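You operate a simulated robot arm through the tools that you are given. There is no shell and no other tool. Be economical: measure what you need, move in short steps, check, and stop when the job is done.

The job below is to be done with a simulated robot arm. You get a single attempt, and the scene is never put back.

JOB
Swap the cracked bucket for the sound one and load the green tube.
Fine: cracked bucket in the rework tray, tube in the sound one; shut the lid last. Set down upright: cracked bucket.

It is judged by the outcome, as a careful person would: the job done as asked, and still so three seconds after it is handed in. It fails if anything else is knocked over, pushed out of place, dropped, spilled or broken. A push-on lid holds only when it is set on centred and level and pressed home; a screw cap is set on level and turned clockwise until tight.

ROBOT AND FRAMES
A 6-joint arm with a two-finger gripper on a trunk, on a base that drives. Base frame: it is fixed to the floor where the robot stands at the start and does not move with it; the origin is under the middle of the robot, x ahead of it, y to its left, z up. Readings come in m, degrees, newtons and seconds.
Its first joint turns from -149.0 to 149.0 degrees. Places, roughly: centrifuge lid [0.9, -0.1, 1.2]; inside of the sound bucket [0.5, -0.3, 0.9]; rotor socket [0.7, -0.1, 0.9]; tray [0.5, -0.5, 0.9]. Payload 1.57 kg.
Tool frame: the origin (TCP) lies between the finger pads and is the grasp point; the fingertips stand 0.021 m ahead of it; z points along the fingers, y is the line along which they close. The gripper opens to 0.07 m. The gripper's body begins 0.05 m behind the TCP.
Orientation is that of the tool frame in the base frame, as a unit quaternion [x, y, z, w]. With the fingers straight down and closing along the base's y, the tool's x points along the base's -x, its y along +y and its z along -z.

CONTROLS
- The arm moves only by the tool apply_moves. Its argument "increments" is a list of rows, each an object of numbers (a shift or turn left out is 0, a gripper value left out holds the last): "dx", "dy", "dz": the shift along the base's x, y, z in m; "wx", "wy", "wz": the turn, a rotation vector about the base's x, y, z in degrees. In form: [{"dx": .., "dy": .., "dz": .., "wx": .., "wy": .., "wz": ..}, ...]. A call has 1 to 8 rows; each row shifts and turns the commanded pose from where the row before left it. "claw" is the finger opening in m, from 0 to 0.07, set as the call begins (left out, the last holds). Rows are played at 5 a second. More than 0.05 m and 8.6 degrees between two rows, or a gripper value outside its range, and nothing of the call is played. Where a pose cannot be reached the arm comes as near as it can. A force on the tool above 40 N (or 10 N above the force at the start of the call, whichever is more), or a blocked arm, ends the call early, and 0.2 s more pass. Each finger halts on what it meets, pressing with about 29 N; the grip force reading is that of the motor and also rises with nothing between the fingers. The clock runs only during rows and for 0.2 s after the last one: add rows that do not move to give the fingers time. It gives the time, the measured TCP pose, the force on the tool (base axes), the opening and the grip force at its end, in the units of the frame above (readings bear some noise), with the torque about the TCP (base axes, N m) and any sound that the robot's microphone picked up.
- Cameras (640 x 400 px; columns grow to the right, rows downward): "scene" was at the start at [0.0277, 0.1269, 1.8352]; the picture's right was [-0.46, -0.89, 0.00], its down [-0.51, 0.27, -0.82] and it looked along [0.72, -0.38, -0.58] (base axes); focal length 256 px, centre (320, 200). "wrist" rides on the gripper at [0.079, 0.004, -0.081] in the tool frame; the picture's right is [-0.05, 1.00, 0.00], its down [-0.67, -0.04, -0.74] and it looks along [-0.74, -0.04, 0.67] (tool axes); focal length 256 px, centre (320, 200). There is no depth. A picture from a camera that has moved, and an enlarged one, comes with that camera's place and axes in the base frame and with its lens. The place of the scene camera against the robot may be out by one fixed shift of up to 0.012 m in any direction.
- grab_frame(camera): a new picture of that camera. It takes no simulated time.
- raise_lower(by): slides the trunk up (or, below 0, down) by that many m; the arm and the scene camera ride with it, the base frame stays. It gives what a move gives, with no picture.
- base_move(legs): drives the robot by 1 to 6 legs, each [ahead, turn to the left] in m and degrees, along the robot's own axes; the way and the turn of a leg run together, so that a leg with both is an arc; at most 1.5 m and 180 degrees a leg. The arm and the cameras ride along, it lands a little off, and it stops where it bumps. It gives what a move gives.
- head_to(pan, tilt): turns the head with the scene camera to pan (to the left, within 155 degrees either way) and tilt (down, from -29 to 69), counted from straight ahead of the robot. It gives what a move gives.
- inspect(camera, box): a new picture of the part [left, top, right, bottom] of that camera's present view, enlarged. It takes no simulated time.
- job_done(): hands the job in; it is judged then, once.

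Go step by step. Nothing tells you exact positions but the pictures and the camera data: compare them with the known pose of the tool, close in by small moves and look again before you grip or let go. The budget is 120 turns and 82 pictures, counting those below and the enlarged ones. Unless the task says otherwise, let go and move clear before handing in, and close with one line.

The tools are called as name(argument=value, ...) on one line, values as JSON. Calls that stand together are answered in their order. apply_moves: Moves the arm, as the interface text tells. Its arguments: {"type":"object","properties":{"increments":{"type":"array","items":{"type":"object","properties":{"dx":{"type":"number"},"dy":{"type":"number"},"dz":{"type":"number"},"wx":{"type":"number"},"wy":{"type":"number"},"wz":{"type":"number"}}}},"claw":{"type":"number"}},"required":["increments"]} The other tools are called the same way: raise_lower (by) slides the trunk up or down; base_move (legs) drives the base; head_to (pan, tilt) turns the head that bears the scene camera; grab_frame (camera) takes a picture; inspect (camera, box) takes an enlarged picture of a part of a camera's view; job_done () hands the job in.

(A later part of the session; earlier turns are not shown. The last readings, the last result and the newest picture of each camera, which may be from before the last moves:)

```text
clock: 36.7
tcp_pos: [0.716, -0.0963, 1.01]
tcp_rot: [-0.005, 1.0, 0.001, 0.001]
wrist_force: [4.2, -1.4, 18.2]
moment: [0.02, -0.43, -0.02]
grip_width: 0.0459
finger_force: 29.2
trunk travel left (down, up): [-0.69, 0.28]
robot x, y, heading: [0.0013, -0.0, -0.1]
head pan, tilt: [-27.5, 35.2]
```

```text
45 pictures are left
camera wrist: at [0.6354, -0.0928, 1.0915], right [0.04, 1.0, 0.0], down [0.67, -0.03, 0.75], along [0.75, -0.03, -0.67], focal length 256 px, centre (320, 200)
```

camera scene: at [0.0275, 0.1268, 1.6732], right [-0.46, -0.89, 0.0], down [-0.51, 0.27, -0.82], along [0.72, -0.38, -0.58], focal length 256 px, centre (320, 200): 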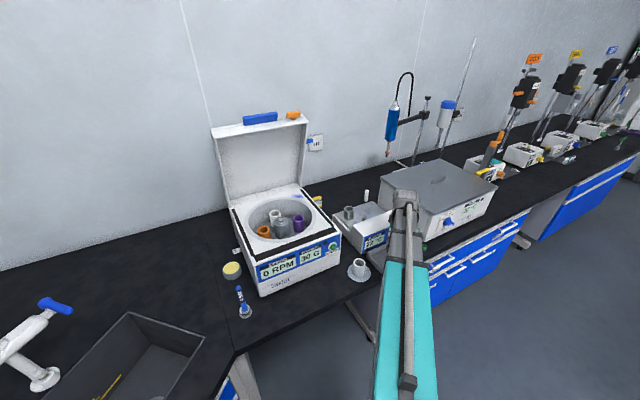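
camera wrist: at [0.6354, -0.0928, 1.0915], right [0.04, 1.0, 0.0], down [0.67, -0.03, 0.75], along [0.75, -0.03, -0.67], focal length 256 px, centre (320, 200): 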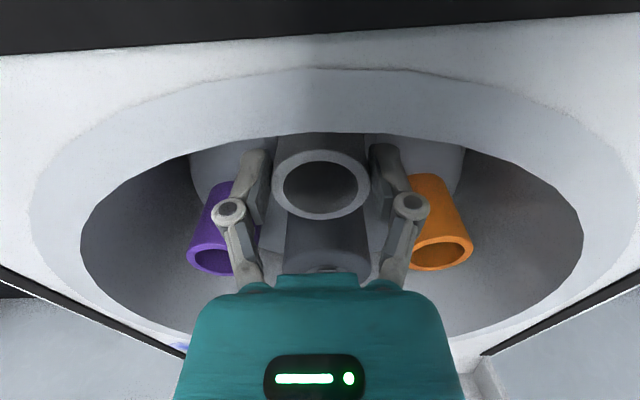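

Contact height matches a seated bucket (within 1 mm of the cracked one's seat). Releasing and checking.

raise_lower(by=0.001)

apply_moves(increments=[{}, {}, {}, {}], claw=0.07)

raise_lower(by=0.16)

apply_moves(increments=[{"dx": -0.04}, {"dx": -0.04}, {}])

grab_frame(camera="wrist")

```text
clock: 37.2
tcp_pos: [0.7144, -0.0971, 1.0113]
tcp_rot: [-0.005, 1.0, 0.0, -0.001]
wrist_force: [-1.9, -0.7, 4.3]
moment: [-0.05, 0.0, -0.03]
grip_width: 0.0454
finger_force: 29.1
trunk travel left (down, up): [-0.691, 0.279]
robot x, y, heading: [-0.0036, 0.002, -0.0]
head pan, tilt: [-27.5, 35.2]
```

```text
clock: 38.2
tcp_pos: [0.7162, -0.0967, 1.0089]
tcp_rot: [-0.004, 1.0, 0.001, 0.0]
wrist_force: [-0.4, 0.3, 0.0]
moment: [-0.02, -0.02, 0.0]
grip_width: 0.07
finger_force: 0.0
trunk travel left (down, up): [-0.691, 0.279]
robot x, y, heading: [0.0019, 0.0007, 0.0]
head pan, tilt: [-27.5, 35.2]
```

```text
clock: 40.0
tcp_pos: [0.7154, -0.0979, 1.1703]
tcp_rot: [-0.004, 1.0, 0.0, -0.001]
wrist_force: [-0.6, 0.0, 0.2]
moment: [0.02, 0.01, -0.02]
grip_width: 0.07
finger_force: 0.1
trunk travel left (down, up): [-0.851, 0.119]
robot x, y, heading: [0.0012, 0.0008, -0.0]
head pan, tilt: [-27.5, 35.2]
```

```text
clock: 40.8
tcp_pos: [0.6354, -0.0983, 1.1698]
tcp_rot: [-0.004, 1.0, 0.0, 0.0]
wrist_force: [0.2, 0.6, 0.4]
moment: [-0.01, -0.05, 0.04]
grip_width: 0.0703
finger_force: 0.1
trunk travel left (down, up): [-0.851, 0.119]
robot x, y, heading: [-0.0005, -0.0036, -0.0]
head pan, tilt: [-27.5, 35.2]
```

```text
44 pictures are left
camera wrist: at [0.5554, -0.0936, 1.2515], right [0.04, 1.0, 0.0], down [0.67, -0.03, 0.74], along [0.74, -0.03, -0.67], focal length 256 px, centre (320, 200)
```

wrist: 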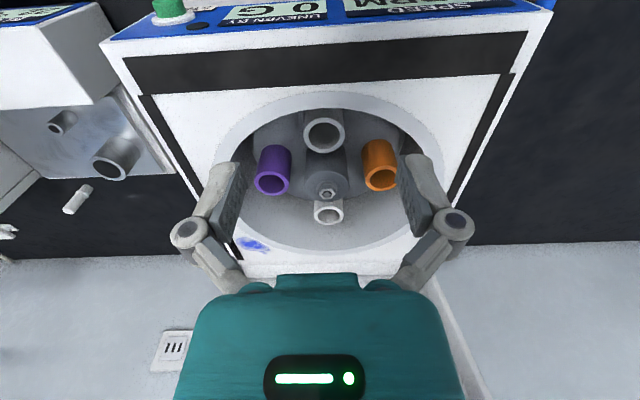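

Sound bucket is seated ("UNEVEN BY 0 G"). Next, the green tube, estimated at (0.533, -0.574), top ≈0.98; I'll move to look at it.

apply_moves(increments=[{"dx": -0.016, "dy": -0.042}, {"dx": -0.016, "dy": -0.042}, {"dx": -0.016, "dy": -0.042}, {"dx": -0.016, "dy": -0.042}, {"dx": -0.016, "dy": -0.042}, {"dx": -0.016, "dy": -0.042}, {"dx": -0.016, "dy": -0.042}, {"dx": -0.016, "dy": -0.042}])

apply_moves(increments=[{"dx": -0.016, "dy": -0.042}, {"dx": -0.016, "dy": -0.042}, {"dx": -0.01, "dy": -0.042}, {}])

grab_frame(camera="wrist")

```text
clock: 42.6
tcp_pos: [0.5081, -0.4328, 1.1693]
tcp_rot: [-0.005, 1.0, 0.0, 0.001]
wrist_force: [-0.4, 0.8, -0.6]
moment: [0.02, -0.01, 0.02]
grip_width: 0.0702
finger_force: 0.0
trunk travel left (down, up): [-0.851, 0.119]
robot x, y, heading: [-0.0006, 0.0013, -0.2]
head pan, tilt: [-27.5, 35.2]
```

```text
clock: 43.6
tcp_pos: [0.4656, -0.5607, 1.1698]
tcp_rot: [-0.004, 1.0, 0.0, 0.0]
wrist_force: [0.6, 0.7, 0.7]
moment: [-0.02, 0.0, 0.02]
grip_width: 0.0701
finger_force: 0.1
trunk travel left (down, up): [-0.851, 0.119]
robot x, y, heading: [-0.0006, -0.0021, -0.0]
head pan, tilt: [-27.5, 35.2]
```

```text
43 pictures are left
camera wrist: at [0.3858, -0.5556, 1.2516], right [0.04, 1.0, 0.0], down [0.67, -0.03, 0.74], along [0.74, -0.03, -0.67], focal length 256 px, centre (320, 200)
```

wrist: 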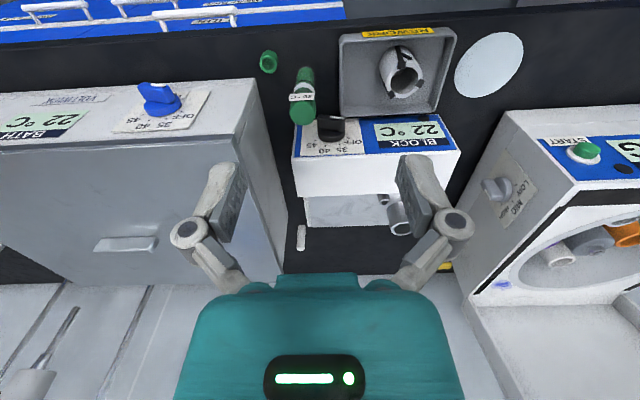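

inspect(camera="wrist", box=[240, 40, 368, 140])

apply_moves(increments=[{"dx": 0.04}, {"dx": 0.04}, {}])

inspect(camera="wrist", box=[240, 0, 368, 80])

```text
4.00 times, centred on (304, 90) of wrist
camera zoom: at [0.3858, -0.5556, 1.2516], right [0.04, 1.0, 0.0], down [0.67, -0.03, 0.74], along [0.74, -0.03, -0.67], focal length 1024 px, centre (384, 640)
```

zoom: 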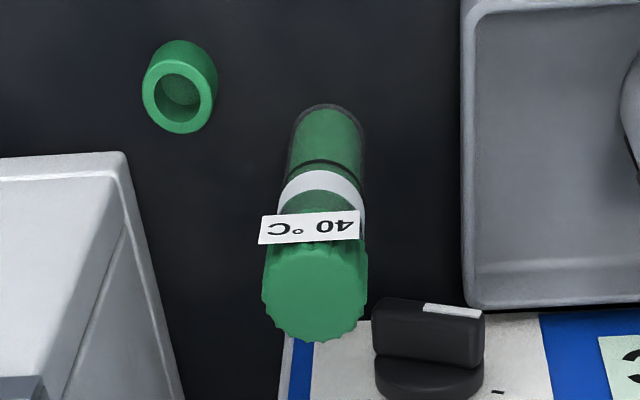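

```text
clock: 44.4
tcp_pos: [0.5455, -0.5605, 1.1688]
tcp_rot: [-0.005, 1.0, 0.001, 0.0]
wrist_force: [0.5, 0.5, -0.1]
moment: [-0.01, 0.01, 0.01]
grip_width: 0.0699
finger_force: 0.0
trunk travel left (down, up): [-0.851, 0.119]
robot x, y, heading: [-0.0038, 0.0018, -0.1]
head pan, tilt: [-27.5, 35.2]
```

```text
5.00 times, centred on (304, 40) of wrist
camera zoom: at [0.4656, -0.5563, 1.2517], right [0.04, 1.0, 0.0], down [0.67, -0.03, 0.74], along [0.74, -0.03, -0.67], focal length 1280 px, centre (400, 1000)
```

zoom: 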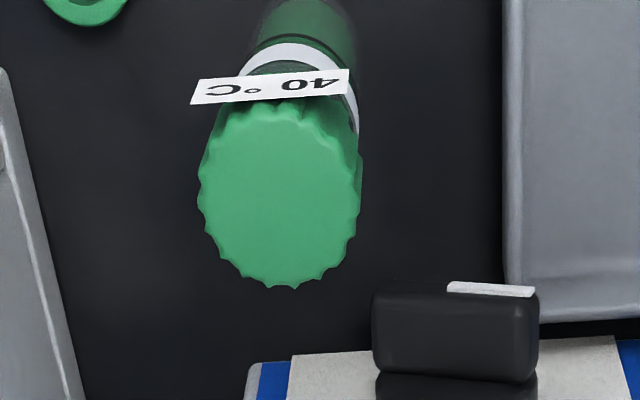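

Cap top at ≈(0.547, -0.583, 0.959), Ø33 mm; the tag is on the -x side, clear of y-closing fingers. Moving over it and lowering part way.

apply_moves(increments=[{"dx": 0.001, "dy": -0.023}, {}])

raise_lower(by=-0.15)

grab_frame(camera="wrist")

```text
clock: 45.0
tcp_pos: [0.5461, -0.5839, 1.17]
tcp_rot: [-0.004, 1.0, 0.001, 0.0]
wrist_force: [-0.3, -0.5, -0.4]
moment: [0.01, 0.01, -0.01]
grip_width: 0.0698
finger_force: 0.1
trunk travel left (down, up): [-0.851, 0.119]
robot x, y, heading: [0.0012, 0.0006, -0.2]
head pan, tilt: [-27.5, 35.2]
```

```text
clock: 46.8
tcp_pos: [0.5473, -0.5827, 1.0205]
tcp_rot: [-0.004, 1.0, 0.0, 0.0]
wrist_force: [0.4, 0.0, 0.0]
moment: [-0.01, 0.0, 0.0]
grip_width: 0.0699
finger_force: 0.0
trunk travel left (down, up): [-0.701, 0.269]
robot x, y, heading: [0.0019, 0.0003, -0.2]
head pan, tilt: [-27.5, 35.2]
```

```text
40 pictures are left
camera wrist: at [0.4664, -0.5789, 1.1017], right [0.04, 1.0, 0.0], down [0.67, -0.03, 0.74], along [0.74, -0.03, -0.67], focal length 256 px, centre (320, 200)
```

wrist: 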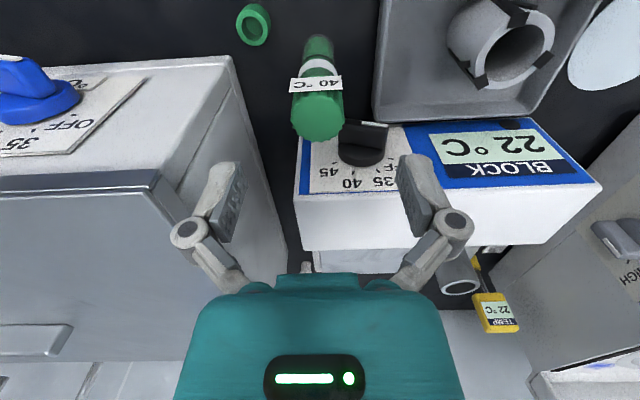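

Aligned; the block's knob is about 14 mm ahead of the fingers in x, so it clears. Narrowing the opening a bit and descending around the cap.

apply_moves(increments=[{"dx": 0.001}, {}, {}], claw=0.056)

raise_lower(by=-0.045)

grab_frame(camera="wrist")

```text
clock: 47.6
tcp_pos: [0.5482, -0.5842, 1.0205]
tcp_rot: [-0.005, 1.0, 0.0, 0.0]
wrist_force: [0.5, 0.3, -0.8]
moment: [0.02, 0.01, 0.0]
grip_width: 0.056
finger_force: 0.1
trunk travel left (down, up): [-0.701, 0.269]
robot x, y, heading: [-0.0036, -0.0021, 0.1]
head pan, tilt: [-27.5, 35.2]
```

```text
clock: 48.5
tcp_pos: [0.5473, -0.5836, 0.9747]
tcp_rot: [-0.004, 1.0, 0.0, -0.001]
wrist_force: [-0.6, -0.3, -0.3]
moment: [0.02, -0.04, 0.02]
grip_width: 0.0562
finger_force: 0.0
trunk travel left (down, up): [-0.656, 0.314]
robot x, y, heading: [0.002, -0.0027, -0.1]
head pan, tilt: [-27.5, 35.2]
```

```text
39 pictures are left
camera wrist: at [0.4675, -0.5789, 1.0567], right [0.04, 1.0, 0.0], down [0.67, -0.03, 0.74], along [0.74, -0.03, -0.67], focal length 256 px, centre (320, 200)
```

wrist: 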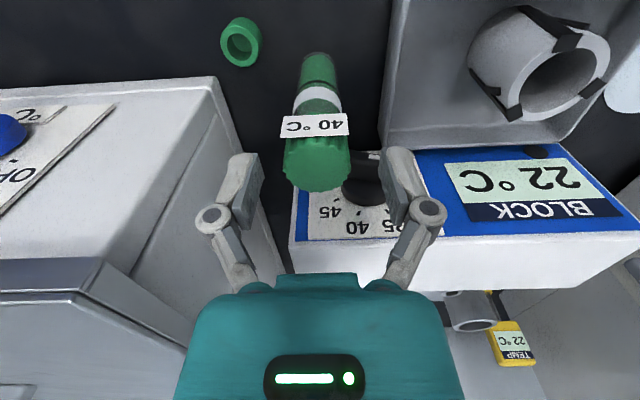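

raise_lower(by=-0.025)

apply_moves(increments=[{}, {}, {}, {}], claw=0.02)

grab_frame(camera="wrist")

```text
clock: 49.2
tcp_pos: [0.5482, -0.5824, 0.9498]
tcp_rot: [-0.004, 1.0, 0.0, 0.0]
wrist_force: [-0.8, 0.2, 0.3]
moment: [0.02, 0.03, 0.04]
grip_width: 0.0558
finger_force: 0.0
trunk travel left (down, up): [-0.631, 0.339]
robot x, y, heading: [-0.0017, 0.001, -0.1]
head pan, tilt: [-27.5, 35.2]
```

```text
clock: 50.2
tcp_pos: [0.5466, -0.5832, 0.9499]
tcp_rot: [-0.005, 1.0, 0.0, 0.0]
wrist_force: [-0.3, -1.6, 4.0]
moment: [-0.07, -0.07, 0.03]
grip_width: 0.0295
finger_force: 29.0
trunk travel left (down, up): [-0.631, 0.339]
robot x, y, heading: [0.0044, 0.0036, -0.1]
head pan, tilt: [-27.5, 35.2]
```

```text
38 pictures are left
camera wrist: at [0.4675, -0.579, 1.0318], right [0.04, 1.0, 0.0], down [0.67, -0.03, 0.74], along [0.74, -0.03, -0.67], focal length 256 px, centre (320, 200)
```

wrist: 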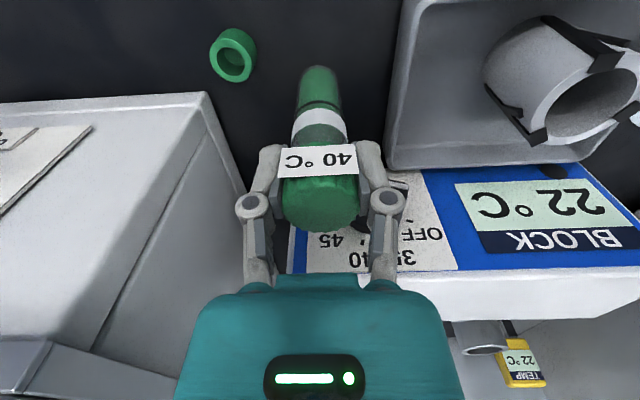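

Cap held. Lifting.

raise_lower(by=0.03)

raise_lower(by=0.23)

grab_frame(camera="wrist")

```text
clock: 50.9
tcp_pos: [0.5475, -0.5829, 0.9807]
tcp_rot: [-0.005, 1.0, 0.001, 0.0]
wrist_force: [0.6, -0.1, 0.7]
moment: [-0.01, -0.01, 0.01]
grip_width: 0.0296
finger_force: 29.4
trunk travel left (down, up): [-0.661, 0.309]
robot x, y, heading: [-0.0014, 0.0, -0.0]
head pan, tilt: [-27.5, 35.2]
```

```text
clock: 53.3
tcp_pos: [0.5478, -0.5827, 1.2092]
tcp_rot: [-0.005, 1.0, 0.0, 0.001]
wrist_force: [0.1, 0.8, -1.9]
moment: [0.01, -0.02, 0.01]
grip_width: 0.0296
finger_force: 28.9
trunk travel left (down, up): [-0.891, 0.079]
robot x, y, heading: [0.0016, -0.0012, -0.1]
head pan, tilt: [-27.5, 35.2]
```

```text
37 pictures are left
camera wrist: at [0.4677, -0.579, 1.2916], right [0.04, 1.0, 0.0], down [0.67, -0.03, 0.74], along [0.74, -0.03, -0.67], focal length 256 px, centre (320, 200)
```

wrist: 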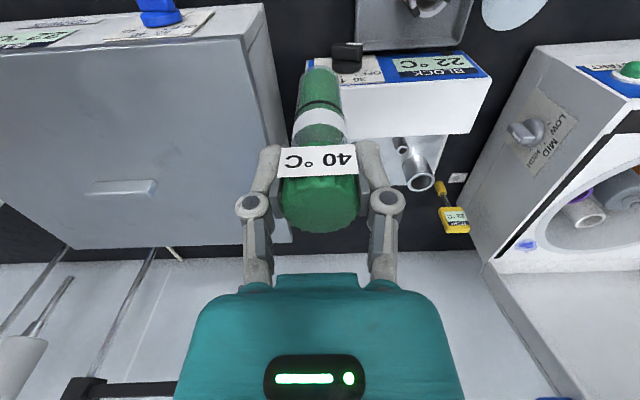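

Tube hangs straight. Carrying it to above the sound bucket in the rotor.

apply_moves(increments=[{"dx": 0.0152, "dy": 0.0442}, {"dx": 0.0152, "dy": 0.0442}, {"dx": 0.0152, "dy": 0.0442}, {"dx": 0.0152, "dy": 0.0442}, {"dx": 0.0152, "dy": 0.0442}, {"dx": 0.0152, "dy": 0.0442}])

apply_moves(increments=[{"dx": 0.0152, "dy": 0.0442}, {"dx": 0.0152, "dy": 0.0442}, {"dx": 0.0152, "dy": 0.0442}, {"dx": 0.0152, "dy": 0.0442}, {"dx": 0.0155, "dy": 0.0442}, {}])

grab_frame(camera="wrist")

```text
clock: 54.7
tcp_pos: [0.6401, -0.3163, 1.2093]
tcp_rot: [-0.005, 1.0, 0.0, -0.001]
wrist_force: [0.0, 0.4, -0.2]
moment: [-0.03, 0.0, 0.01]
grip_width: 0.0295
finger_force: 28.7
trunk travel left (down, up): [-0.891, 0.079]
robot x, y, heading: [0.0004, -0.0018, -0.1]
head pan, tilt: [-27.5, 35.2]
```

```text
clock: 56.1
tcp_pos: [0.7161, -0.0966, 1.2096]
tcp_rot: [-0.005, 1.0, 0.0, 0.0]
wrist_force: [-0.5, 0.7, 0.0]
moment: [-0.01, 0.0, -0.03]
grip_width: 0.0292
finger_force: 28.8
trunk travel left (down, up): [-0.891, 0.079]
robot x, y, heading: [0.0004, 0.0042, -0.2]
head pan, tilt: [-27.5, 35.2]
```

```text
36 pictures are left
camera wrist: at [0.6351, -0.0923, 1.2917], right [0.05, 1.0, 0.0], down [0.67, -0.03, 0.74], along [0.74, -0.03, -0.67], focal length 256 px, centre (320, 200)
```

wrist: 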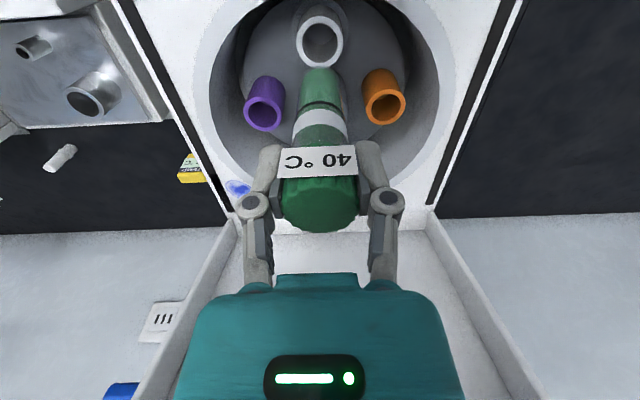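

On axis. Lowering until the tube bottom is just above the rim.

raise_lower(by=-0.095)

inspect(camera="wrist", box=[220, 20, 420, 145])

inspect(camera="scene", box=[220, 180, 360, 320])

```text
clock: 57.4
tcp_pos: [0.7143, -0.0975, 1.1127]
tcp_rot: [-0.004, 1.0, -0.001, 0.0]
wrist_force: [-0.1, 0.8, -0.9]
moment: [0.01, 0.0, -0.04]
grip_width: 0.0294
finger_force: 29.4
trunk travel left (down, up): [-0.796, 0.174]
robot x, y, heading: [0.0023, 0.0028, 0.1]
head pan, tilt: [-27.5, 35.2]
```

```text
3.20 times, centred on (320, 82) of wrist
camera zoom: at [0.635, -0.0927, 1.1967], right [0.04, 1.0, 0.0], down [0.67, -0.03, 0.74], along [0.74, -0.03, -0.67], focal length 819 px, centre (320, 576)
```

zoom: 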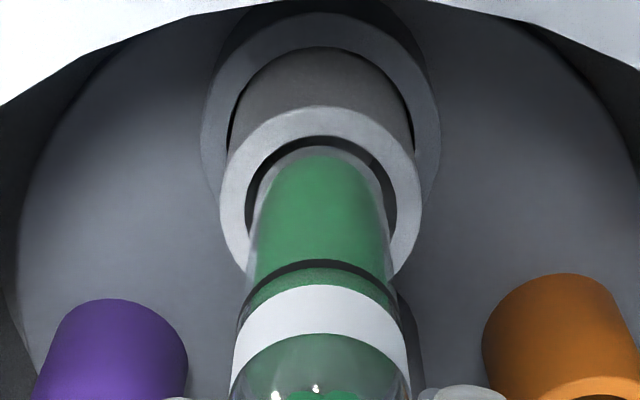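

```text
2.86 times, centred on (290, 250) of scene
camera zoom: at [0.0276, 0.1268, 1.8002], right [-0.46, -0.89, 0.0], down [-0.51, 0.27, -0.82], along [0.72, -0.38, -0.58], focal length 732 px, centre (406, 57)
```

zoom: 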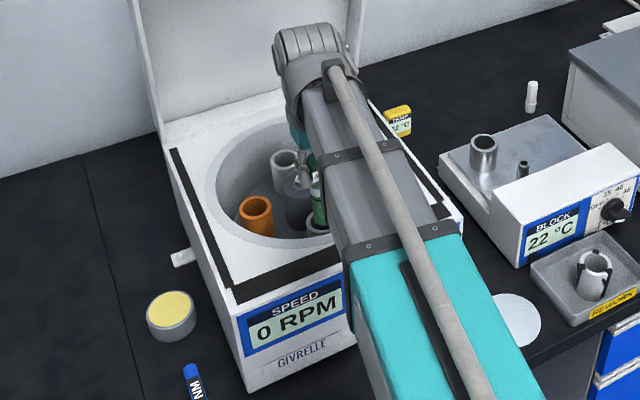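

Tube is centred on the bucket mouth. Inserting.

raise_lower(by=-0.025)

raise_lower(by=-0.025)

raise_lower(by=-0.007)

inspect(camera="wrist", box=[220, 60, 420, 185])

```text
clock: 58.1
tcp_pos: [0.7167, -0.098, 1.0897]
tcp_rot: [-0.005, 1.0, 0.0, 0.0]
wrist_force: [5.5, 0.7, -2.4]
moment: [0.01, -0.55, -0.01]
grip_width: 0.0295
finger_force: 28.8
trunk travel left (down, up): [-0.771, 0.199]
robot x, y, heading: [-0.0007, -0.0019, 0.1]
head pan, tilt: [-27.5, 35.2]
```

```text
clock: 58.9
tcp_pos: [0.7158, -0.0969, 1.0638]
tcp_rot: [-0.003, 1.0, 0.0, -0.001]
wrist_force: [7.4, 0.0, -4.0]
moment: [0.0, -0.42, -0.04]
grip_width: 0.0295
finger_force: 29.1
trunk travel left (down, up): [-0.746, 0.224]
robot x, y, heading: [0.0006, 0.0007, -0.4]
head pan, tilt: [-27.5, 35.2]
```

```text
clock: 59.4
tcp_pos: [0.7161, -0.0968, 1.0572]
tcp_rot: [-0.005, 1.0, 0.0, -0.001]
wrist_force: [7.3, 0.3, -2.5]
moment: [-0.01, -0.37, 0.0]
grip_width: 0.0294
finger_force: 28.9
trunk travel left (down, up): [-0.739, 0.231]
robot x, y, heading: [0.0011, 0.0017, -0.5]
head pan, tilt: [-27.5, 35.2]
```

```text
3.20 times, centred on (320, 122) of wrist
camera zoom: at [0.6359, -0.0926, 1.139], right [0.04, 1.0, 0.0], down [0.67, -0.03, 0.74], along [0.74, -0.03, -0.67], focal length 819 px, centre (320, 448)
```

zoom: 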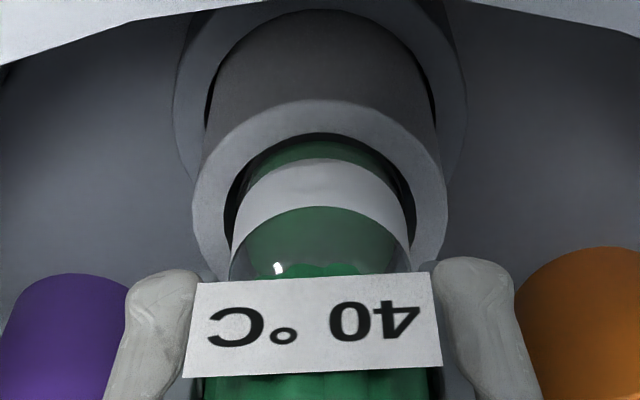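

A 7 N push in +x means the tube rubs the near wall; shifting +2 mm in x and continuing.

apply_moves(increments=[{"dx": 0.0015}, {"dx": 0.001}, {}])

raise_lower(by=-0.004)

raise_lower(by=-0.004)

```text
clock: 60.2
tcp_pos: [0.7166, -0.0965, 1.0572]
tcp_rot: [-0.004, 1.0, -0.001, 0.0]
wrist_force: [-0.3, -0.1, 0.3]
moment: [0.0, -0.04, 0.01]
grip_width: 0.0294
finger_force: 28.9
trunk travel left (down, up): [-0.739, 0.231]
robot x, y, heading: [0.0009, 0.0019, -0.2]
head pan, tilt: [-27.5, 35.2]
```

```text
clock: 60.7
tcp_pos: [0.7178, -0.0968, 1.0525]
tcp_rot: [-0.004, 1.0, 0.001, 0.001]
wrist_force: [0.1, -0.2, 0.2]
moment: [0.0, -0.01, -0.02]
grip_width: 0.0294
finger_force: 29.0
trunk travel left (down, up): [-0.735, 0.235]
robot x, y, heading: [0.0001, 0.001, -0.2]
head pan, tilt: [-27.5, 35.2]
```

```text
clock: 61.3
tcp_pos: [0.7178, -0.0968, 1.0496]
tcp_rot: [-0.005, 1.0, 0.0, 0.001]
wrist_force: [6.7, -1.3, 15.5]
moment: [0.02, -0.16, -0.01]
grip_width: 0.0296
finger_force: 29.2
trunk travel left (down, up): [-0.731, 0.239]
robot x, y, heading: [0.0012, 0.0035, -0.2]
head pan, tilt: [-27.5, 35.2]
```

Bottom contact at the expected height (~1.050). Releasing and withdrawing.

apply_moves(increments=[{}, {}, {}, {}], claw=0.062)

raise_lower(by=0.14)

apply_moves(increments=[{"dx": -0.04}, {"dx": -0.04}, {}])

grab_frame(camera="wrist")

inspect(camera="scene", box=[190, 100, 350, 300])

```text
clock: 62.3
tcp_pos: [0.718, -0.0971, 1.0498]
tcp_rot: [-0.004, 1.0, 0.0, -0.001]
wrist_force: [0.3, 0.0, -1.0]
moment: [0.01, 0.0, 0.02]
grip_width: 0.0619
finger_force: 0.2
trunk travel left (down, up): [-0.731, 0.239]
robot x, y, heading: [0.0021, 0.0011, -0.3]
head pan, tilt: [-27.5, 35.2]
```

```text
clock: 63.9
tcp_pos: [0.718, -0.0966, 1.1895]
tcp_rot: [-0.005, 1.0, 0.0, -0.001]
wrist_force: [-1.1, 0.2, 0.2]
moment: [0.01, 0.02, 0.04]
grip_width: 0.0621
finger_force: 0.1
trunk travel left (down, up): [-0.871, 0.099]
robot x, y, heading: [0.0041, -0.0006, -0.1]
head pan, tilt: [-27.5, 35.2]
```

```text
clock: 64.7
tcp_pos: [0.6381, -0.0964, 1.1896]
tcp_rot: [-0.004, 1.0, 0.0, 0.0]
wrist_force: [-0.9, 0.1, -0.6]
moment: [0.01, 0.02, 0.01]
grip_width: 0.062
finger_force: 0.0
trunk travel left (down, up): [-0.871, 0.099]
robot x, y, heading: [0.0029, -0.0001, -0.3]
head pan, tilt: [-27.5, 35.2]
```

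```text
32 pictures are left
camera wrist: at [0.5583, -0.093, 1.2715], right [0.04, 1.0, 0.0], down [0.67, -0.03, 0.74], along [0.74, -0.03, -0.67], focal length 256 px, centre (320, 200)
```

wrist: 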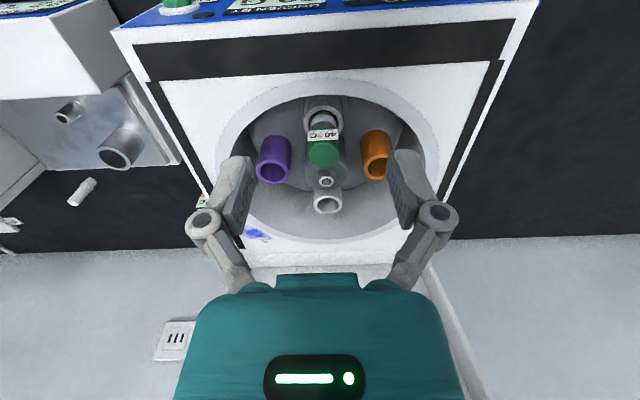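

```text
2.00 times, centred on (270, 200) of scene
camera zoom: at [0.028, 0.1268, 1.8751], right [-0.46, -0.89, 0.0], down [-0.51, 0.27, -0.82], along [0.72, -0.38, -0.58], focal length 512 px, centre (420, 200)
```

zoom: 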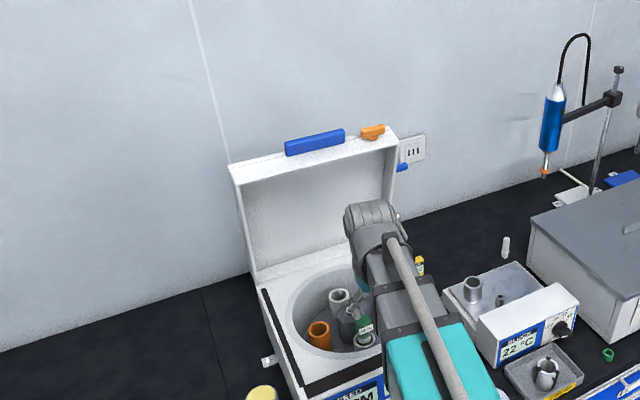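

The tube is in the sound bucket. Now the lid: I'll study its top edge, handle and hinge from two camera heights.

inspect(camera="scene", box=[210, 140, 330, 240])

raise_lower(by=0.099)

grab_frame(camera="wrist")

```text
4.00 times, centred on (270, 190) of scene
camera zoom: at [0.028, 0.1268, 1.8751], right [-0.46, -0.89, 0.0], down [-0.51, 0.27, -0.82], along [0.72, -0.38, -0.58], focal length 1025 px, centre (520, 240)
```

zoom: 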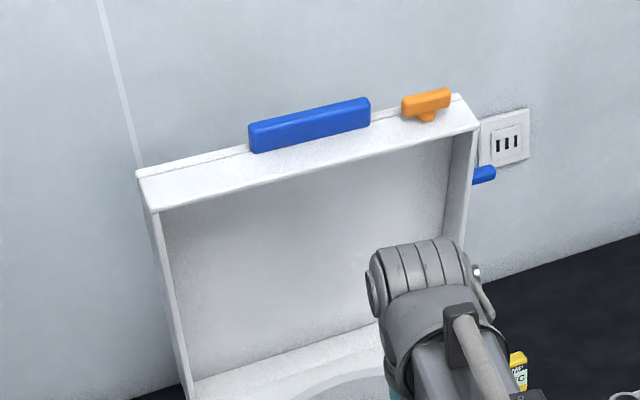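

```text
clock: 66.1
tcp_pos: [0.6383, -0.0967, 1.2891]
tcp_rot: [-0.004, 1.0, 0.0, -0.001]
wrist_force: [0.1, -0.9, 0.3]
moment: [0.05, -0.03, -0.01]
grip_width: 0.0618
finger_force: 0.0
trunk travel left (down, up): [-0.97, 0.0]
robot x, y, heading: [0.0009, 0.0042, 0.1]
head pan, tilt: [-27.5, 35.2]
```

```text
29 pictures are left
camera wrist: at [0.5581, -0.0928, 1.3705], right [0.04, 1.0, 0.0], down [0.67, -0.03, 0.74], along [0.74, -0.03, -0.67], focal length 256 px, centre (320, 200)
```

wrist: 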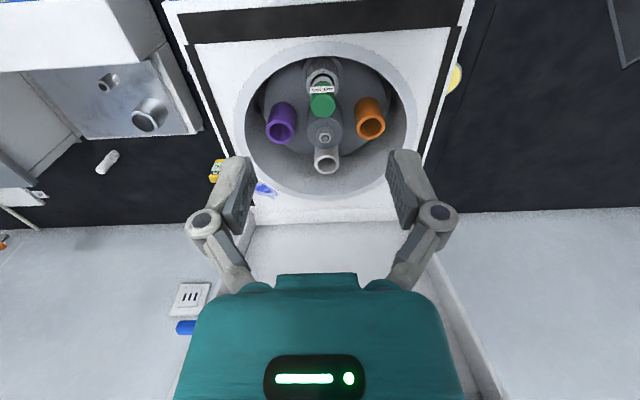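

Lid is a box with deep walls, a blue handle on its top-back edge and an orange latch-like piece. I'll try pitching the tool up for a look and to learn how the wrist behaves.

apply_moves(increments=[{"wy": -8}, {"wy": -8}, {"wy": -8}, {}], claw=0.0)

grab_frame(camera="wrist")

```text
clock: 67.1
tcp_pos: [0.6396, -0.0973, 1.3051]
tcp_rot: [-0.004, 0.978, 0.0, 0.209]
wrist_force: [0.2, 0.7, 0.7]
moment: [-0.02, -0.01, 0.0]
grip_width: 0.0
finger_force: 28.7
out of reach, approached as far as the arm can: row 2, 3
trunk travel left (down, up): [-0.97, 0.0]
robot x, y, heading: [0.003, 0.0008, 0.0]
head pan, tilt: [-27.5, 35.2]
```

```text
28 pictures are left
camera wrist: at [0.5324, -0.093, 1.3472], right [0.04, 1.0, 0.02], down [0.3, -0.03, 0.95], along [0.95, -0.03, -0.31], focal length 256 px, centre (320, 200)
```

wrist: 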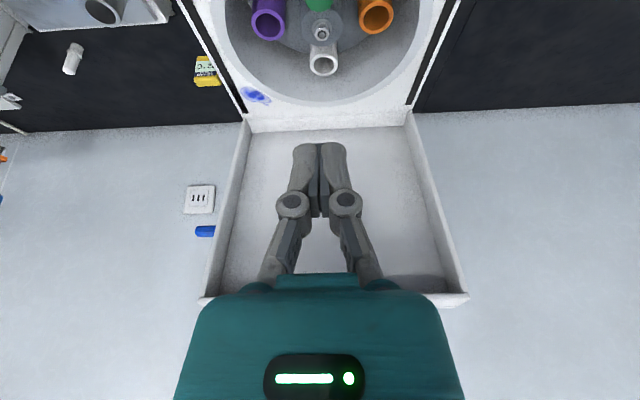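

Wrist pitch works (pivot ≈0.19 m above the TCP). The lid leans ~15° forward with top edge ≈(0.87–0.92, z 1.37). My plan is to hook it from behind over the top, left of the handle; first I return to tool-down and roll the hand 180° so the camera side faces away from the lid.

apply_moves(increments=[{"wy": 8}, {"wy": 8}, {"wy": 8}, {"dy": 0.02}, {"dy": 0.03}, {"dy": 0.03}, {"dy": 0.027}])

apply_moves(increments=[{"wz": 8}, {"wz": 8}, {"wz": 8}, {"wz": 8}, {"wz": 8}, {"wz": 8}, {"wz": 8}, {"wz": 8}])

apply_moves(increments=[{"wz": 8}, {"wz": 8}, {"wz": 8}, {"wz": 8}, {"wz": 8}, {"wz": 8}, {"wz": 8}, {"wz": 8}])

apply_moves(increments=[{"wz": 8}, {"wz": 8}, {"wz": 8}, {"wz": 8}, {"wz": 8}, {"wz": 8}, {"wz": 4}, {}])

```text
clock: 68.7
tcp_pos: [0.6384, 0.0121, 1.2886]
tcp_rot: [-0.005, 1.0, -0.001, 0.0]
wrist_force: [0.0, 0.1, -0.3]
moment: [0.0, -0.02, 0.01]
grip_width: 0.0001
finger_force: 28.9
out of reach, approached as far as the arm can: row 1, 2
trunk travel left (down, up): [-0.97, 0.0]
robot x, y, heading: [-0.0016, -0.0013, -0.1]
head pan, tilt: [-27.5, 35.2]
```

```text
clock: 70.5
tcp_pos: [0.6385, 0.0101, 1.2882]
tcp_rot: [-0.535, 0.845, -0.001, 0.0]
wrist_force: [0.3, -1.5, 0.0]
moment: [-0.02, -0.02, 0.03]
grip_width: 0.0
finger_force: 28.7
trunk travel left (down, up): [-0.97, 0.0]
robot x, y, heading: [-0.0014, -0.0002, -0.2]
head pan, tilt: [-27.5, 35.2]
```

```text
clock: 72.3
tcp_pos: [0.638, 0.0092, 1.2877]
tcp_rot: [0.901, -0.433, 0.0, 0.0]
wrist_force: [-0.1, -0.2, -0.4]
moment: [-0.02, -0.02, -0.02]
grip_width: 0.0
finger_force: 28.5
trunk travel left (down, up): [-0.97, 0.0]
robot x, y, heading: [-0.0004, 0.0008, 0.0]
head pan, tilt: [-27.5, 35.2]
```

```text
clock: 74.1
tcp_pos: [0.6377, 0.0303, 1.2896]
tcp_rot: [0.999, -0.039, 0.0, 0.002]
wrist_force: [0.4, 0.7, 0.3]
moment: [-0.01, 0.01, 0.0]
grip_width: 0.0
finger_force: 29.0
out of reach, approached as far as the arm can: row 6, 7
trunk travel left (down, up): [-0.97, 0.0]
robot x, y, heading: [-0.0005, 0.0013, -0.3]
head pan, tilt: [-27.5, 35.2]
```

Rolled ~175° (limit reached, fine). Now pitching up to ~72° with the wrist held back, staying in front of the lid.

apply_moves(increments=[{"wy": -8, "dx": 0.0264, "dz": 0.0018, "dy": -0.005}, {"wy": -8, "dx": 0.026, "dz": 0.0055, "dy": -0.005}, {"wy": -8, "dx": 0.0249, "dz": 0.009, "dy": -0.005}, {"wy": -8, "dx": 0.0234, "dz": 0.0125}, {"wy": -8, "dx": 0.0215, "dz": 0.0156}, {}])

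grab_frame(camera="scene")

```text
clock: 75.5
tcp_pos: [0.7572, 0.0191, 1.3334]
tcp_rot: [0.938, -0.038, 0.344, -0.01]
wrist_force: [0.1, -1.0, -0.6]
moment: [0.01, -0.02, 0.01]
grip_width: 0.0
finger_force: 28.8
out of reach, approached as far as the arm can: row 3
trunk travel left (down, up): [-0.97, 0.0]
robot x, y, heading: [-0.0, -0.0001, -0.2]
head pan, tilt: [-27.5, 35.2]
```

```text
27 pictures are left
camera scene: at [0.0275, 0.1269, 1.9741], right [-0.46, -0.89, 0.0], down [-0.51, 0.27, -0.82], along [0.72, -0.38, -0.58], focal length 256 px, centre (320, 200)
```

scene: 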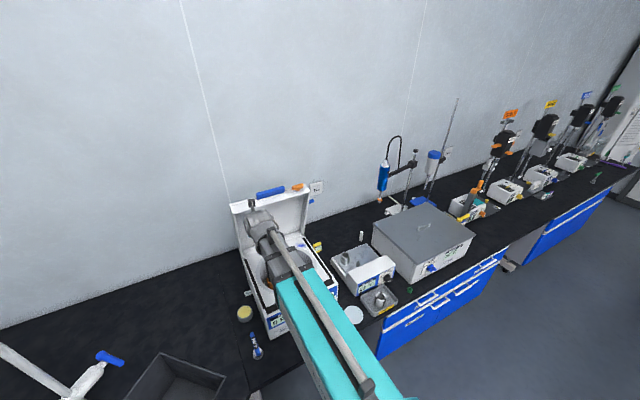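

apply_moves(increments=[{"wy": -8, "dx": 0.019, "dz": 0.0185}, {"wy": -8, "dx": 0.0163, "dz": 0.0209}, {"wy": -8, "dx": 0.0133, "dz": 0.0229}, {"wy": -8, "dx": 0.0099, "dz": 0.0246}, {}])

inspect(camera="scene", box=[210, 160, 330, 260])

grab_frame(camera="wrist")

```text
clock: 76.7
tcp_pos: [0.8181, 0.019, 1.4173]
tcp_rot: [0.807, -0.032, 0.589, -0.021]
wrist_force: [0.7, 0.2, -0.4]
moment: [-0.01, -0.01, 0.01]
grip_width: 0.0
finger_force: 28.8
out of reach, approached as far as the arm can: row 4
trunk travel left (down, up): [-0.97, 0.0]
robot x, y, heading: [-0.0013, -0.0015, -0.1]
head pan, tilt: [-27.5, 35.2]
```

```text
4.00 times, centred on (270, 210) of scene
camera zoom: at [0.0276, 0.1269, 1.9741], right [-0.46, -0.89, 0.0], down [-0.51, 0.27, -0.82], along [0.72, -0.38, -0.58], focal length 1025 px, centre (520, 160)
```

zoom: 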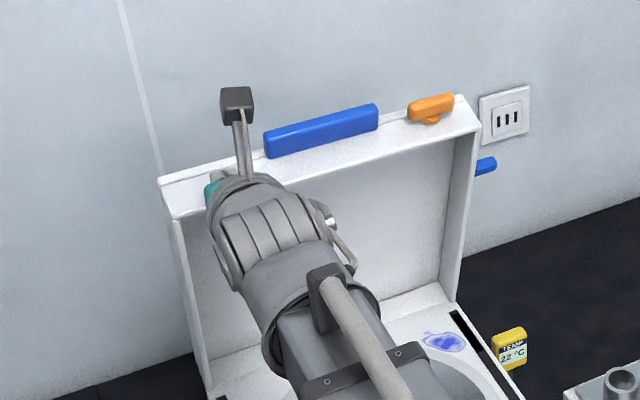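

```text
25 pictures are left
camera wrist: at [0.7642, 0.0096, 1.5184], right [-0.04, -0.99, -0.12], down [-0.91, 0.09, -0.4], along [0.41, 0.09, -0.91], focal length 256 px, centre (320, 200)
```

wrist: 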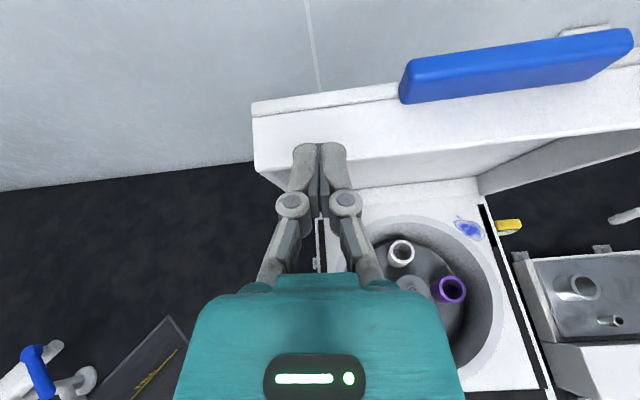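

The camera stalk is physical, so the roll was right. Free lid edge left of the handle spans y −0.037…0.07; hand at y 0.017 fits. Extending over the lid top.

apply_moves(increments=[{"dx": 0.037, "dy": -0.002}, {"dx": 0.037}, {"dx": 0.037}, {}])

grab_frame(camera="wrist")

inspect(camera="scene", box=[210, 160, 330, 260])

```text
clock: 77.7
tcp_pos: [0.9274, 0.0161, 1.4183]
tcp_rot: [0.808, -0.033, 0.587, -0.021]
wrist_force: [-1.0, 0.1, 0.3]
moment: [0.0, 0.0, -0.01]
grip_width: 0.0
finger_force: 28.5
trunk travel left (down, up): [-0.97, 0.0]
robot x, y, heading: [0.0002, 0.0002, 0.1]
head pan, tilt: [-27.5, 35.2]
```

```text
24 pictures are left
camera wrist: at [0.874, 0.0069, 1.5184], right [-0.05, -0.99, -0.12], down [-0.91, 0.09, -0.4], along [0.41, 0.09, -0.91], focal length 256 px, centre (320, 200)
```

wrist: 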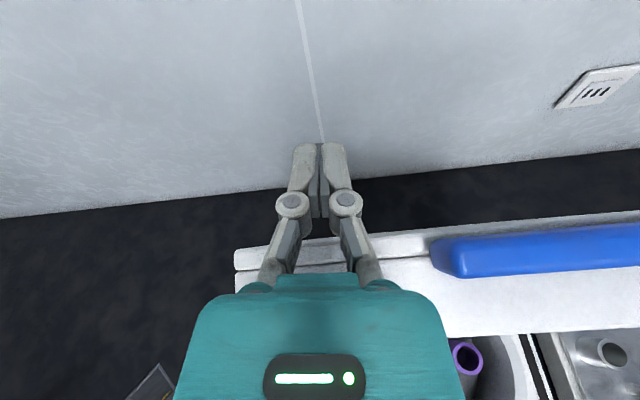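

```text
4.00 times, centred on (270, 210) of scene
camera zoom: at [0.0265, 0.1269, 1.9741], right [-0.46, -0.89, 0.0], down [-0.51, 0.27, -0.82], along [0.72, -0.38, -0.58], focal length 1025 px, centre (520, 160)
```

zoom: 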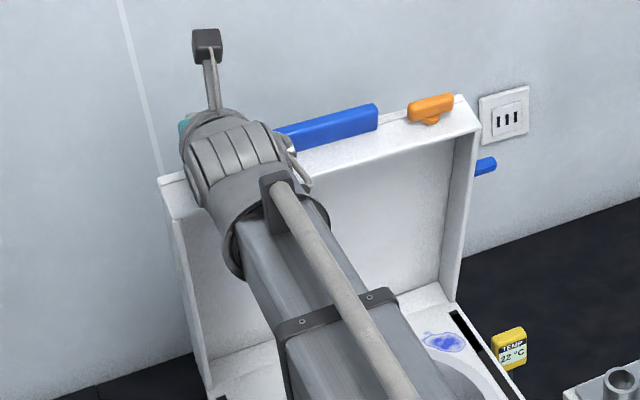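

Clear above the lid. Following the over-the-top path: extending while pitching down behind the lid.

apply_moves(increments=[{"wy": 8, "dx": 0.041, "dz": -0.0246}, {"wy": 8, "dx": 0.0317, "dz": -0.0229}, {"wy": 8, "dx": 0.0137, "dz": -0.0209}, {"wy": 8, "dx": 0.0059, "dz": -0.0184}, {}])

grab_frame(camera="wrist")

```text
clock: 78.2
tcp_pos: [0.9767, 0.0163, 1.3863]
tcp_rot: [0.867, -0.036, 0.498, -0.015]
wrist_force: [-15.5, 1.0, 47.6]
moment: [-0.6, 3.71, -0.25]
grip_width: 0.0002
finger_force: 28.5
trunk travel left (down, up): [-0.97, 0.0]
robot x, y, heading: [0.0021, -0.001, 0.0]
head pan, tilt: [-27.5, 35.2]
stopped in row 2: the force on the tool passed its limit at 50 N (the readings are from after the stop); the commanded pose is now the measured one
```

```text
22 pictures are left
camera wrist: at [0.9459, 0.0075, 1.4966], right [-0.07, -0.99, -0.11], down [-0.98, 0.09, -0.19], along [0.2, 0.09, -0.97], focal length 256 px, centre (320, 200)
```

wrist: 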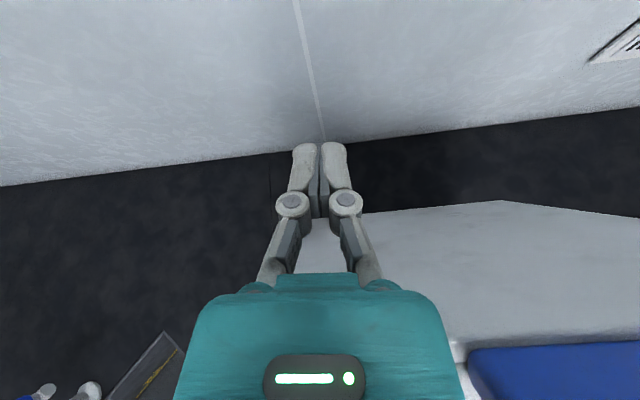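

The thicker palm touched the lid's back edge before clearing (about 50 N, stopped). I back off by pitching up, then check the lid.

apply_moves(increments=[{"wy": -8, "dx": -0.0055, "dz": 0.0215}, {"wy": -4, "dx": 0.0045, "dz": 0.0125}, {}])

inspect(camera="scene", box=[210, 160, 330, 260])

```text
clock: 79.0
tcp_pos: [0.9866, 0.0163, 1.4139]
tcp_rot: [0.813, -0.033, 0.58, -0.021]
wrist_force: [-0.2, 0.6, 0.2]
moment: [-0.01, 0.03, 0.01]
grip_width: 0.0
finger_force: 28.4
trunk travel left (down, up): [-0.97, 0.0]
robot x, y, heading: [0.0023, -0.0018, -0.1]
head pan, tilt: [-27.5, 35.2]
```

```text
4.00 times, centred on (270, 210) of scene
camera zoom: at [0.0279, 0.1269, 1.974], right [-0.46, -0.89, 0.0], down [-0.51, 0.27, -0.82], along [0.72, -0.38, -0.58], focal length 1025 px, centre (520, 160)
```

zoom: 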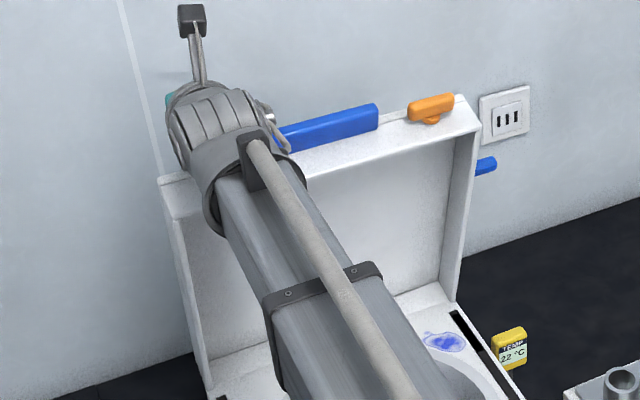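

Lid unmoved and I'm clear. Repeating the path with more clearance.

apply_moves(increments=[{"wy": 3, "dx": 0.0316, "dz": -0.006}, {"wy": 8, "dx": 0.0183, "dz": -0.0238}, {"wy": 8, "dx": 0.0032, "dz": -0.022}, {"wy": 8, "dx": -0.0027, "dz": -0.0197}, {}])

```text
clock: 80.2
tcp_pos: [1.0349, 0.0177, 1.3408]
tcp_rot: [0.926, -0.042, 0.374, -0.009]
wrist_force: [-1.0, 0.3, 0.0]
moment: [0.03, -0.03, 0.01]
grip_width: 0.0
finger_force: 28.7
trunk travel left (down, up): [-0.97, 0.0]
robot x, y, heading: [-0.0002, 0.0023, -0.1]
head pan, tilt: [-27.5, 35.2]
```

No contact. Continuing down behind the lid.

apply_moves(increments=[{"wy": 8, "dx": -0.0003, "dz": -0.017}, {"wy": 8, "dx": -0.0055, "dz": -0.0141}, {"wy": 8, "dx": -0.0112, "dz": -0.0107}, {}])

grab_frame(camera="wrist")

```text
clock: 81.2
tcp_pos: [1.0188, 0.0318, 1.2993]
tcp_rot: [0.984, -0.045, 0.173, -0.002]
wrist_force: [0.4, 0.0, 0.5]
moment: [0.0, 0.01, -0.03]
grip_width: 0.0
finger_force: 28.6
out of reach, approached as far as the arm can: row 1, 2, 3
trunk travel left (down, up): [-0.97, 0.0]
robot x, y, heading: [0.0032, 0.0044, -0.2]
head pan, tilt: [-27.5, 35.2]
```

```text
20 pictures are left
camera wrist: at [1.0639, 0.0217, 1.4039], right [-0.14, -0.99, -0.04], down [-0.87, 0.1, 0.47], along [-0.46, 0.1, -0.88], focal length 256 px, centre (320, 200)
```

wrist: 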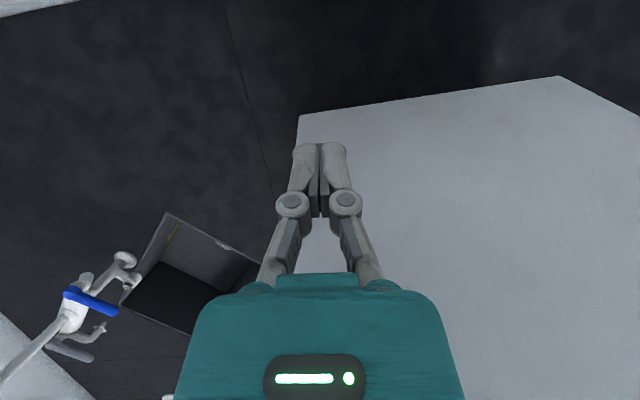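

I'm behind the lid now. Pulling forward in small steps, watching force.

apply_moves(increments=[{"dx": -0.025}, {"dx": -0.025}, {"dx": -0.025}, {"dx": -0.025}, {}])

inspect(camera="scene", box=[200, 150, 340, 290])

```text
clock: 82.4
tcp_pos: [0.9185, 0.0326, 1.2996]
tcp_rot: [0.984, -0.042, 0.174, -0.003]
wrist_force: [1.5, 0.9, -0.5]
moment: [0.01, 0.02, 0.02]
grip_width: 0.0001
finger_force: 28.5
trunk travel left (down, up): [-0.97, 0.0]
robot x, y, heading: [-0.0024, -0.0007, -0.2]
head pan, tilt: [-27.5, 35.2]
```

```text
2.86 times, centred on (270, 220) of scene
camera zoom: at [0.0282, 0.1269, 1.9741], right [-0.46, -0.89, 0.0], down [-0.51, 0.27, -0.82], along [0.72, -0.38, -0.58], focal length 732 px, centre (463, 143)
```

zoom: 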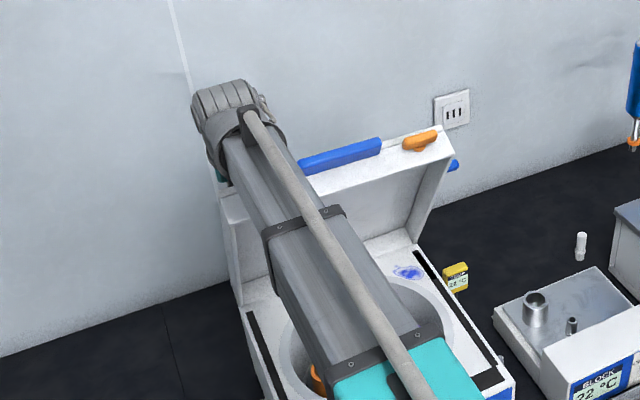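

The lid follows easily. Continuing to pull.

apply_moves(increments=[{"dx": -0.025}, {"dx": -0.025}, {"dx": -0.025}, {}])

grab_frame(camera="scene")

grab_frame(camera="wrist")

```text
clock: 83.4
tcp_pos: [0.8438, 0.0318, 1.3006]
tcp_rot: [0.984, -0.04, 0.173, -0.004]
wrist_force: [-0.1, -0.8, -0.3]
moment: [-0.01, 0.01, 0.02]
grip_width: 0.0002
finger_force: 28.6
trunk travel left (down, up): [-0.97, 0.0]
robot x, y, heading: [0.0006, 0.0049, -0.1]
head pan, tilt: [-27.5, 35.2]
```

```text
18 pictures are left
camera scene: at [0.0285, 0.1269, 1.974], right [-0.46, -0.89, 0.0], down [-0.51, 0.27, -0.82], along [0.72, -0.38, -0.58], focal length 256 px, centre (320, 200)
```

scene: 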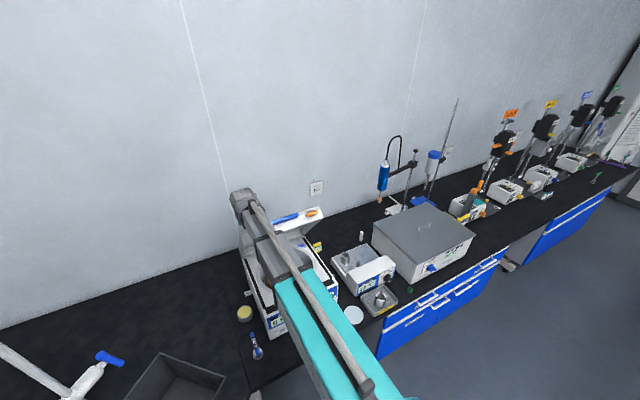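

```text
17 pictures are left
camera wrist: at [0.8898, 0.0222, 1.4035], right [-0.13, -0.99, -0.04], down [-0.88, 0.09, 0.47], along [-0.46, 0.09, -0.88], focal length 256 px, centre (320, 200)
```

wrist: 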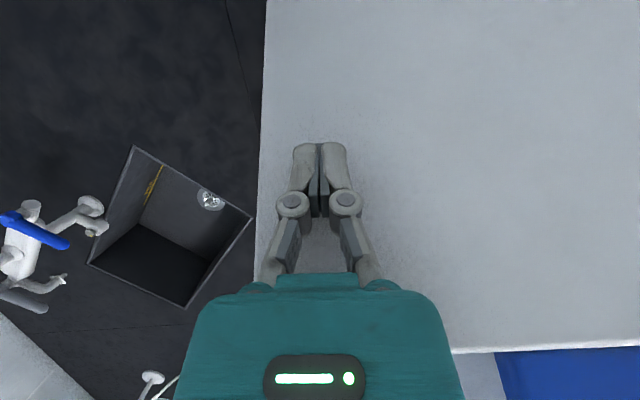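

apply_moves(increments=[{"dx": -0.025}, {"dx": -0.025}, {"dx": -0.025}, {"dx": -0.025}, {}])

grab_frame(camera="wrist")

```text
clock: 84.6
tcp_pos: [0.7426, 0.0319, 1.2996]
tcp_rot: [0.984, -0.04, 0.173, -0.004]
wrist_force: [0.2, -0.1, 0.3]
moment: [-0.02, 0.01, 0.01]
grip_width: 0.0003
finger_force: 28.9
trunk travel left (down, up): [-0.97, 0.0]
robot x, y, heading: [0.0002, -0.0039, -0.1]
head pan, tilt: [-27.5, 35.2]
```

```text
16 pictures are left
camera wrist: at [0.7882, 0.0223, 1.4037], right [-0.13, -0.99, -0.04], down [-0.88, 0.09, 0.47], along [-0.46, 0.09, -0.88], focal length 256 px, centre (320, 200)
```

wrist: 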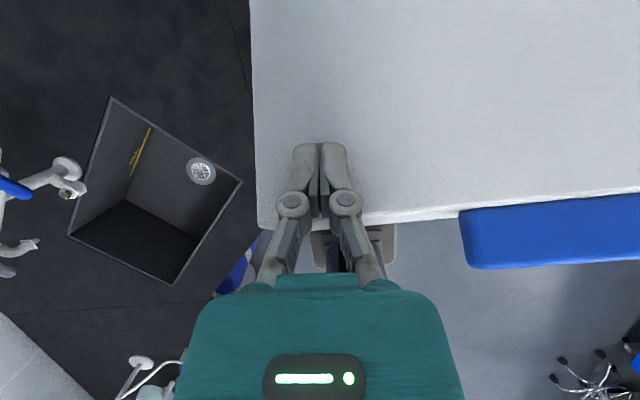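

The lid appears to have come down on its own. Swinging the arm left to view it.

apply_moves(increments=[{"dy": 0.045}, {"dy": 0.045}, {"dy": 0.045}, {"dy": 0.045}, {"dy": 0.045}, {"dy": 0.045}])

inspect(camera="scene", box=[220, 200, 420, 350])

```text
clock: 86.0
tcp_pos: [0.7431, 0.3018, 1.2999]
tcp_rot: [0.984, -0.039, 0.174, -0.002]
wrist_force: [0.5, 1.4, -0.3]
moment: [-0.06, 0.04, 0.0]
grip_width: 0.0
finger_force: 28.6
trunk travel left (down, up): [-0.97, 0.0]
robot x, y, heading: [0.0, 0.0009, -0.6]
head pan, tilt: [-27.5, 35.2]
```

```text
2.67 times, centred on (320, 275) of scene
camera zoom: at [0.0277, 0.1282, 1.974], right [-0.46, -0.89, 0.0], down [-0.51, 0.27, -0.82], along [0.72, -0.38, -0.58], focal length 683 px, centre (320, 0)
```

zoom: 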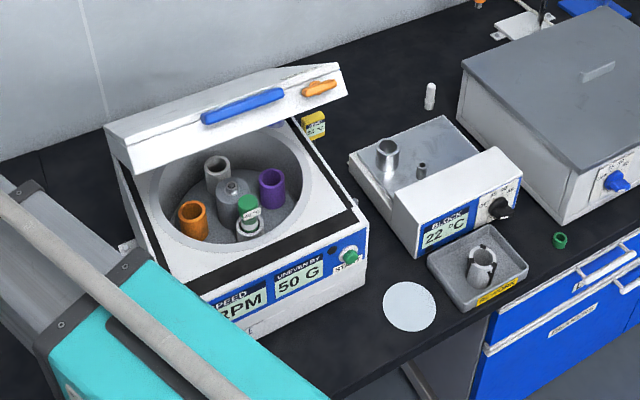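

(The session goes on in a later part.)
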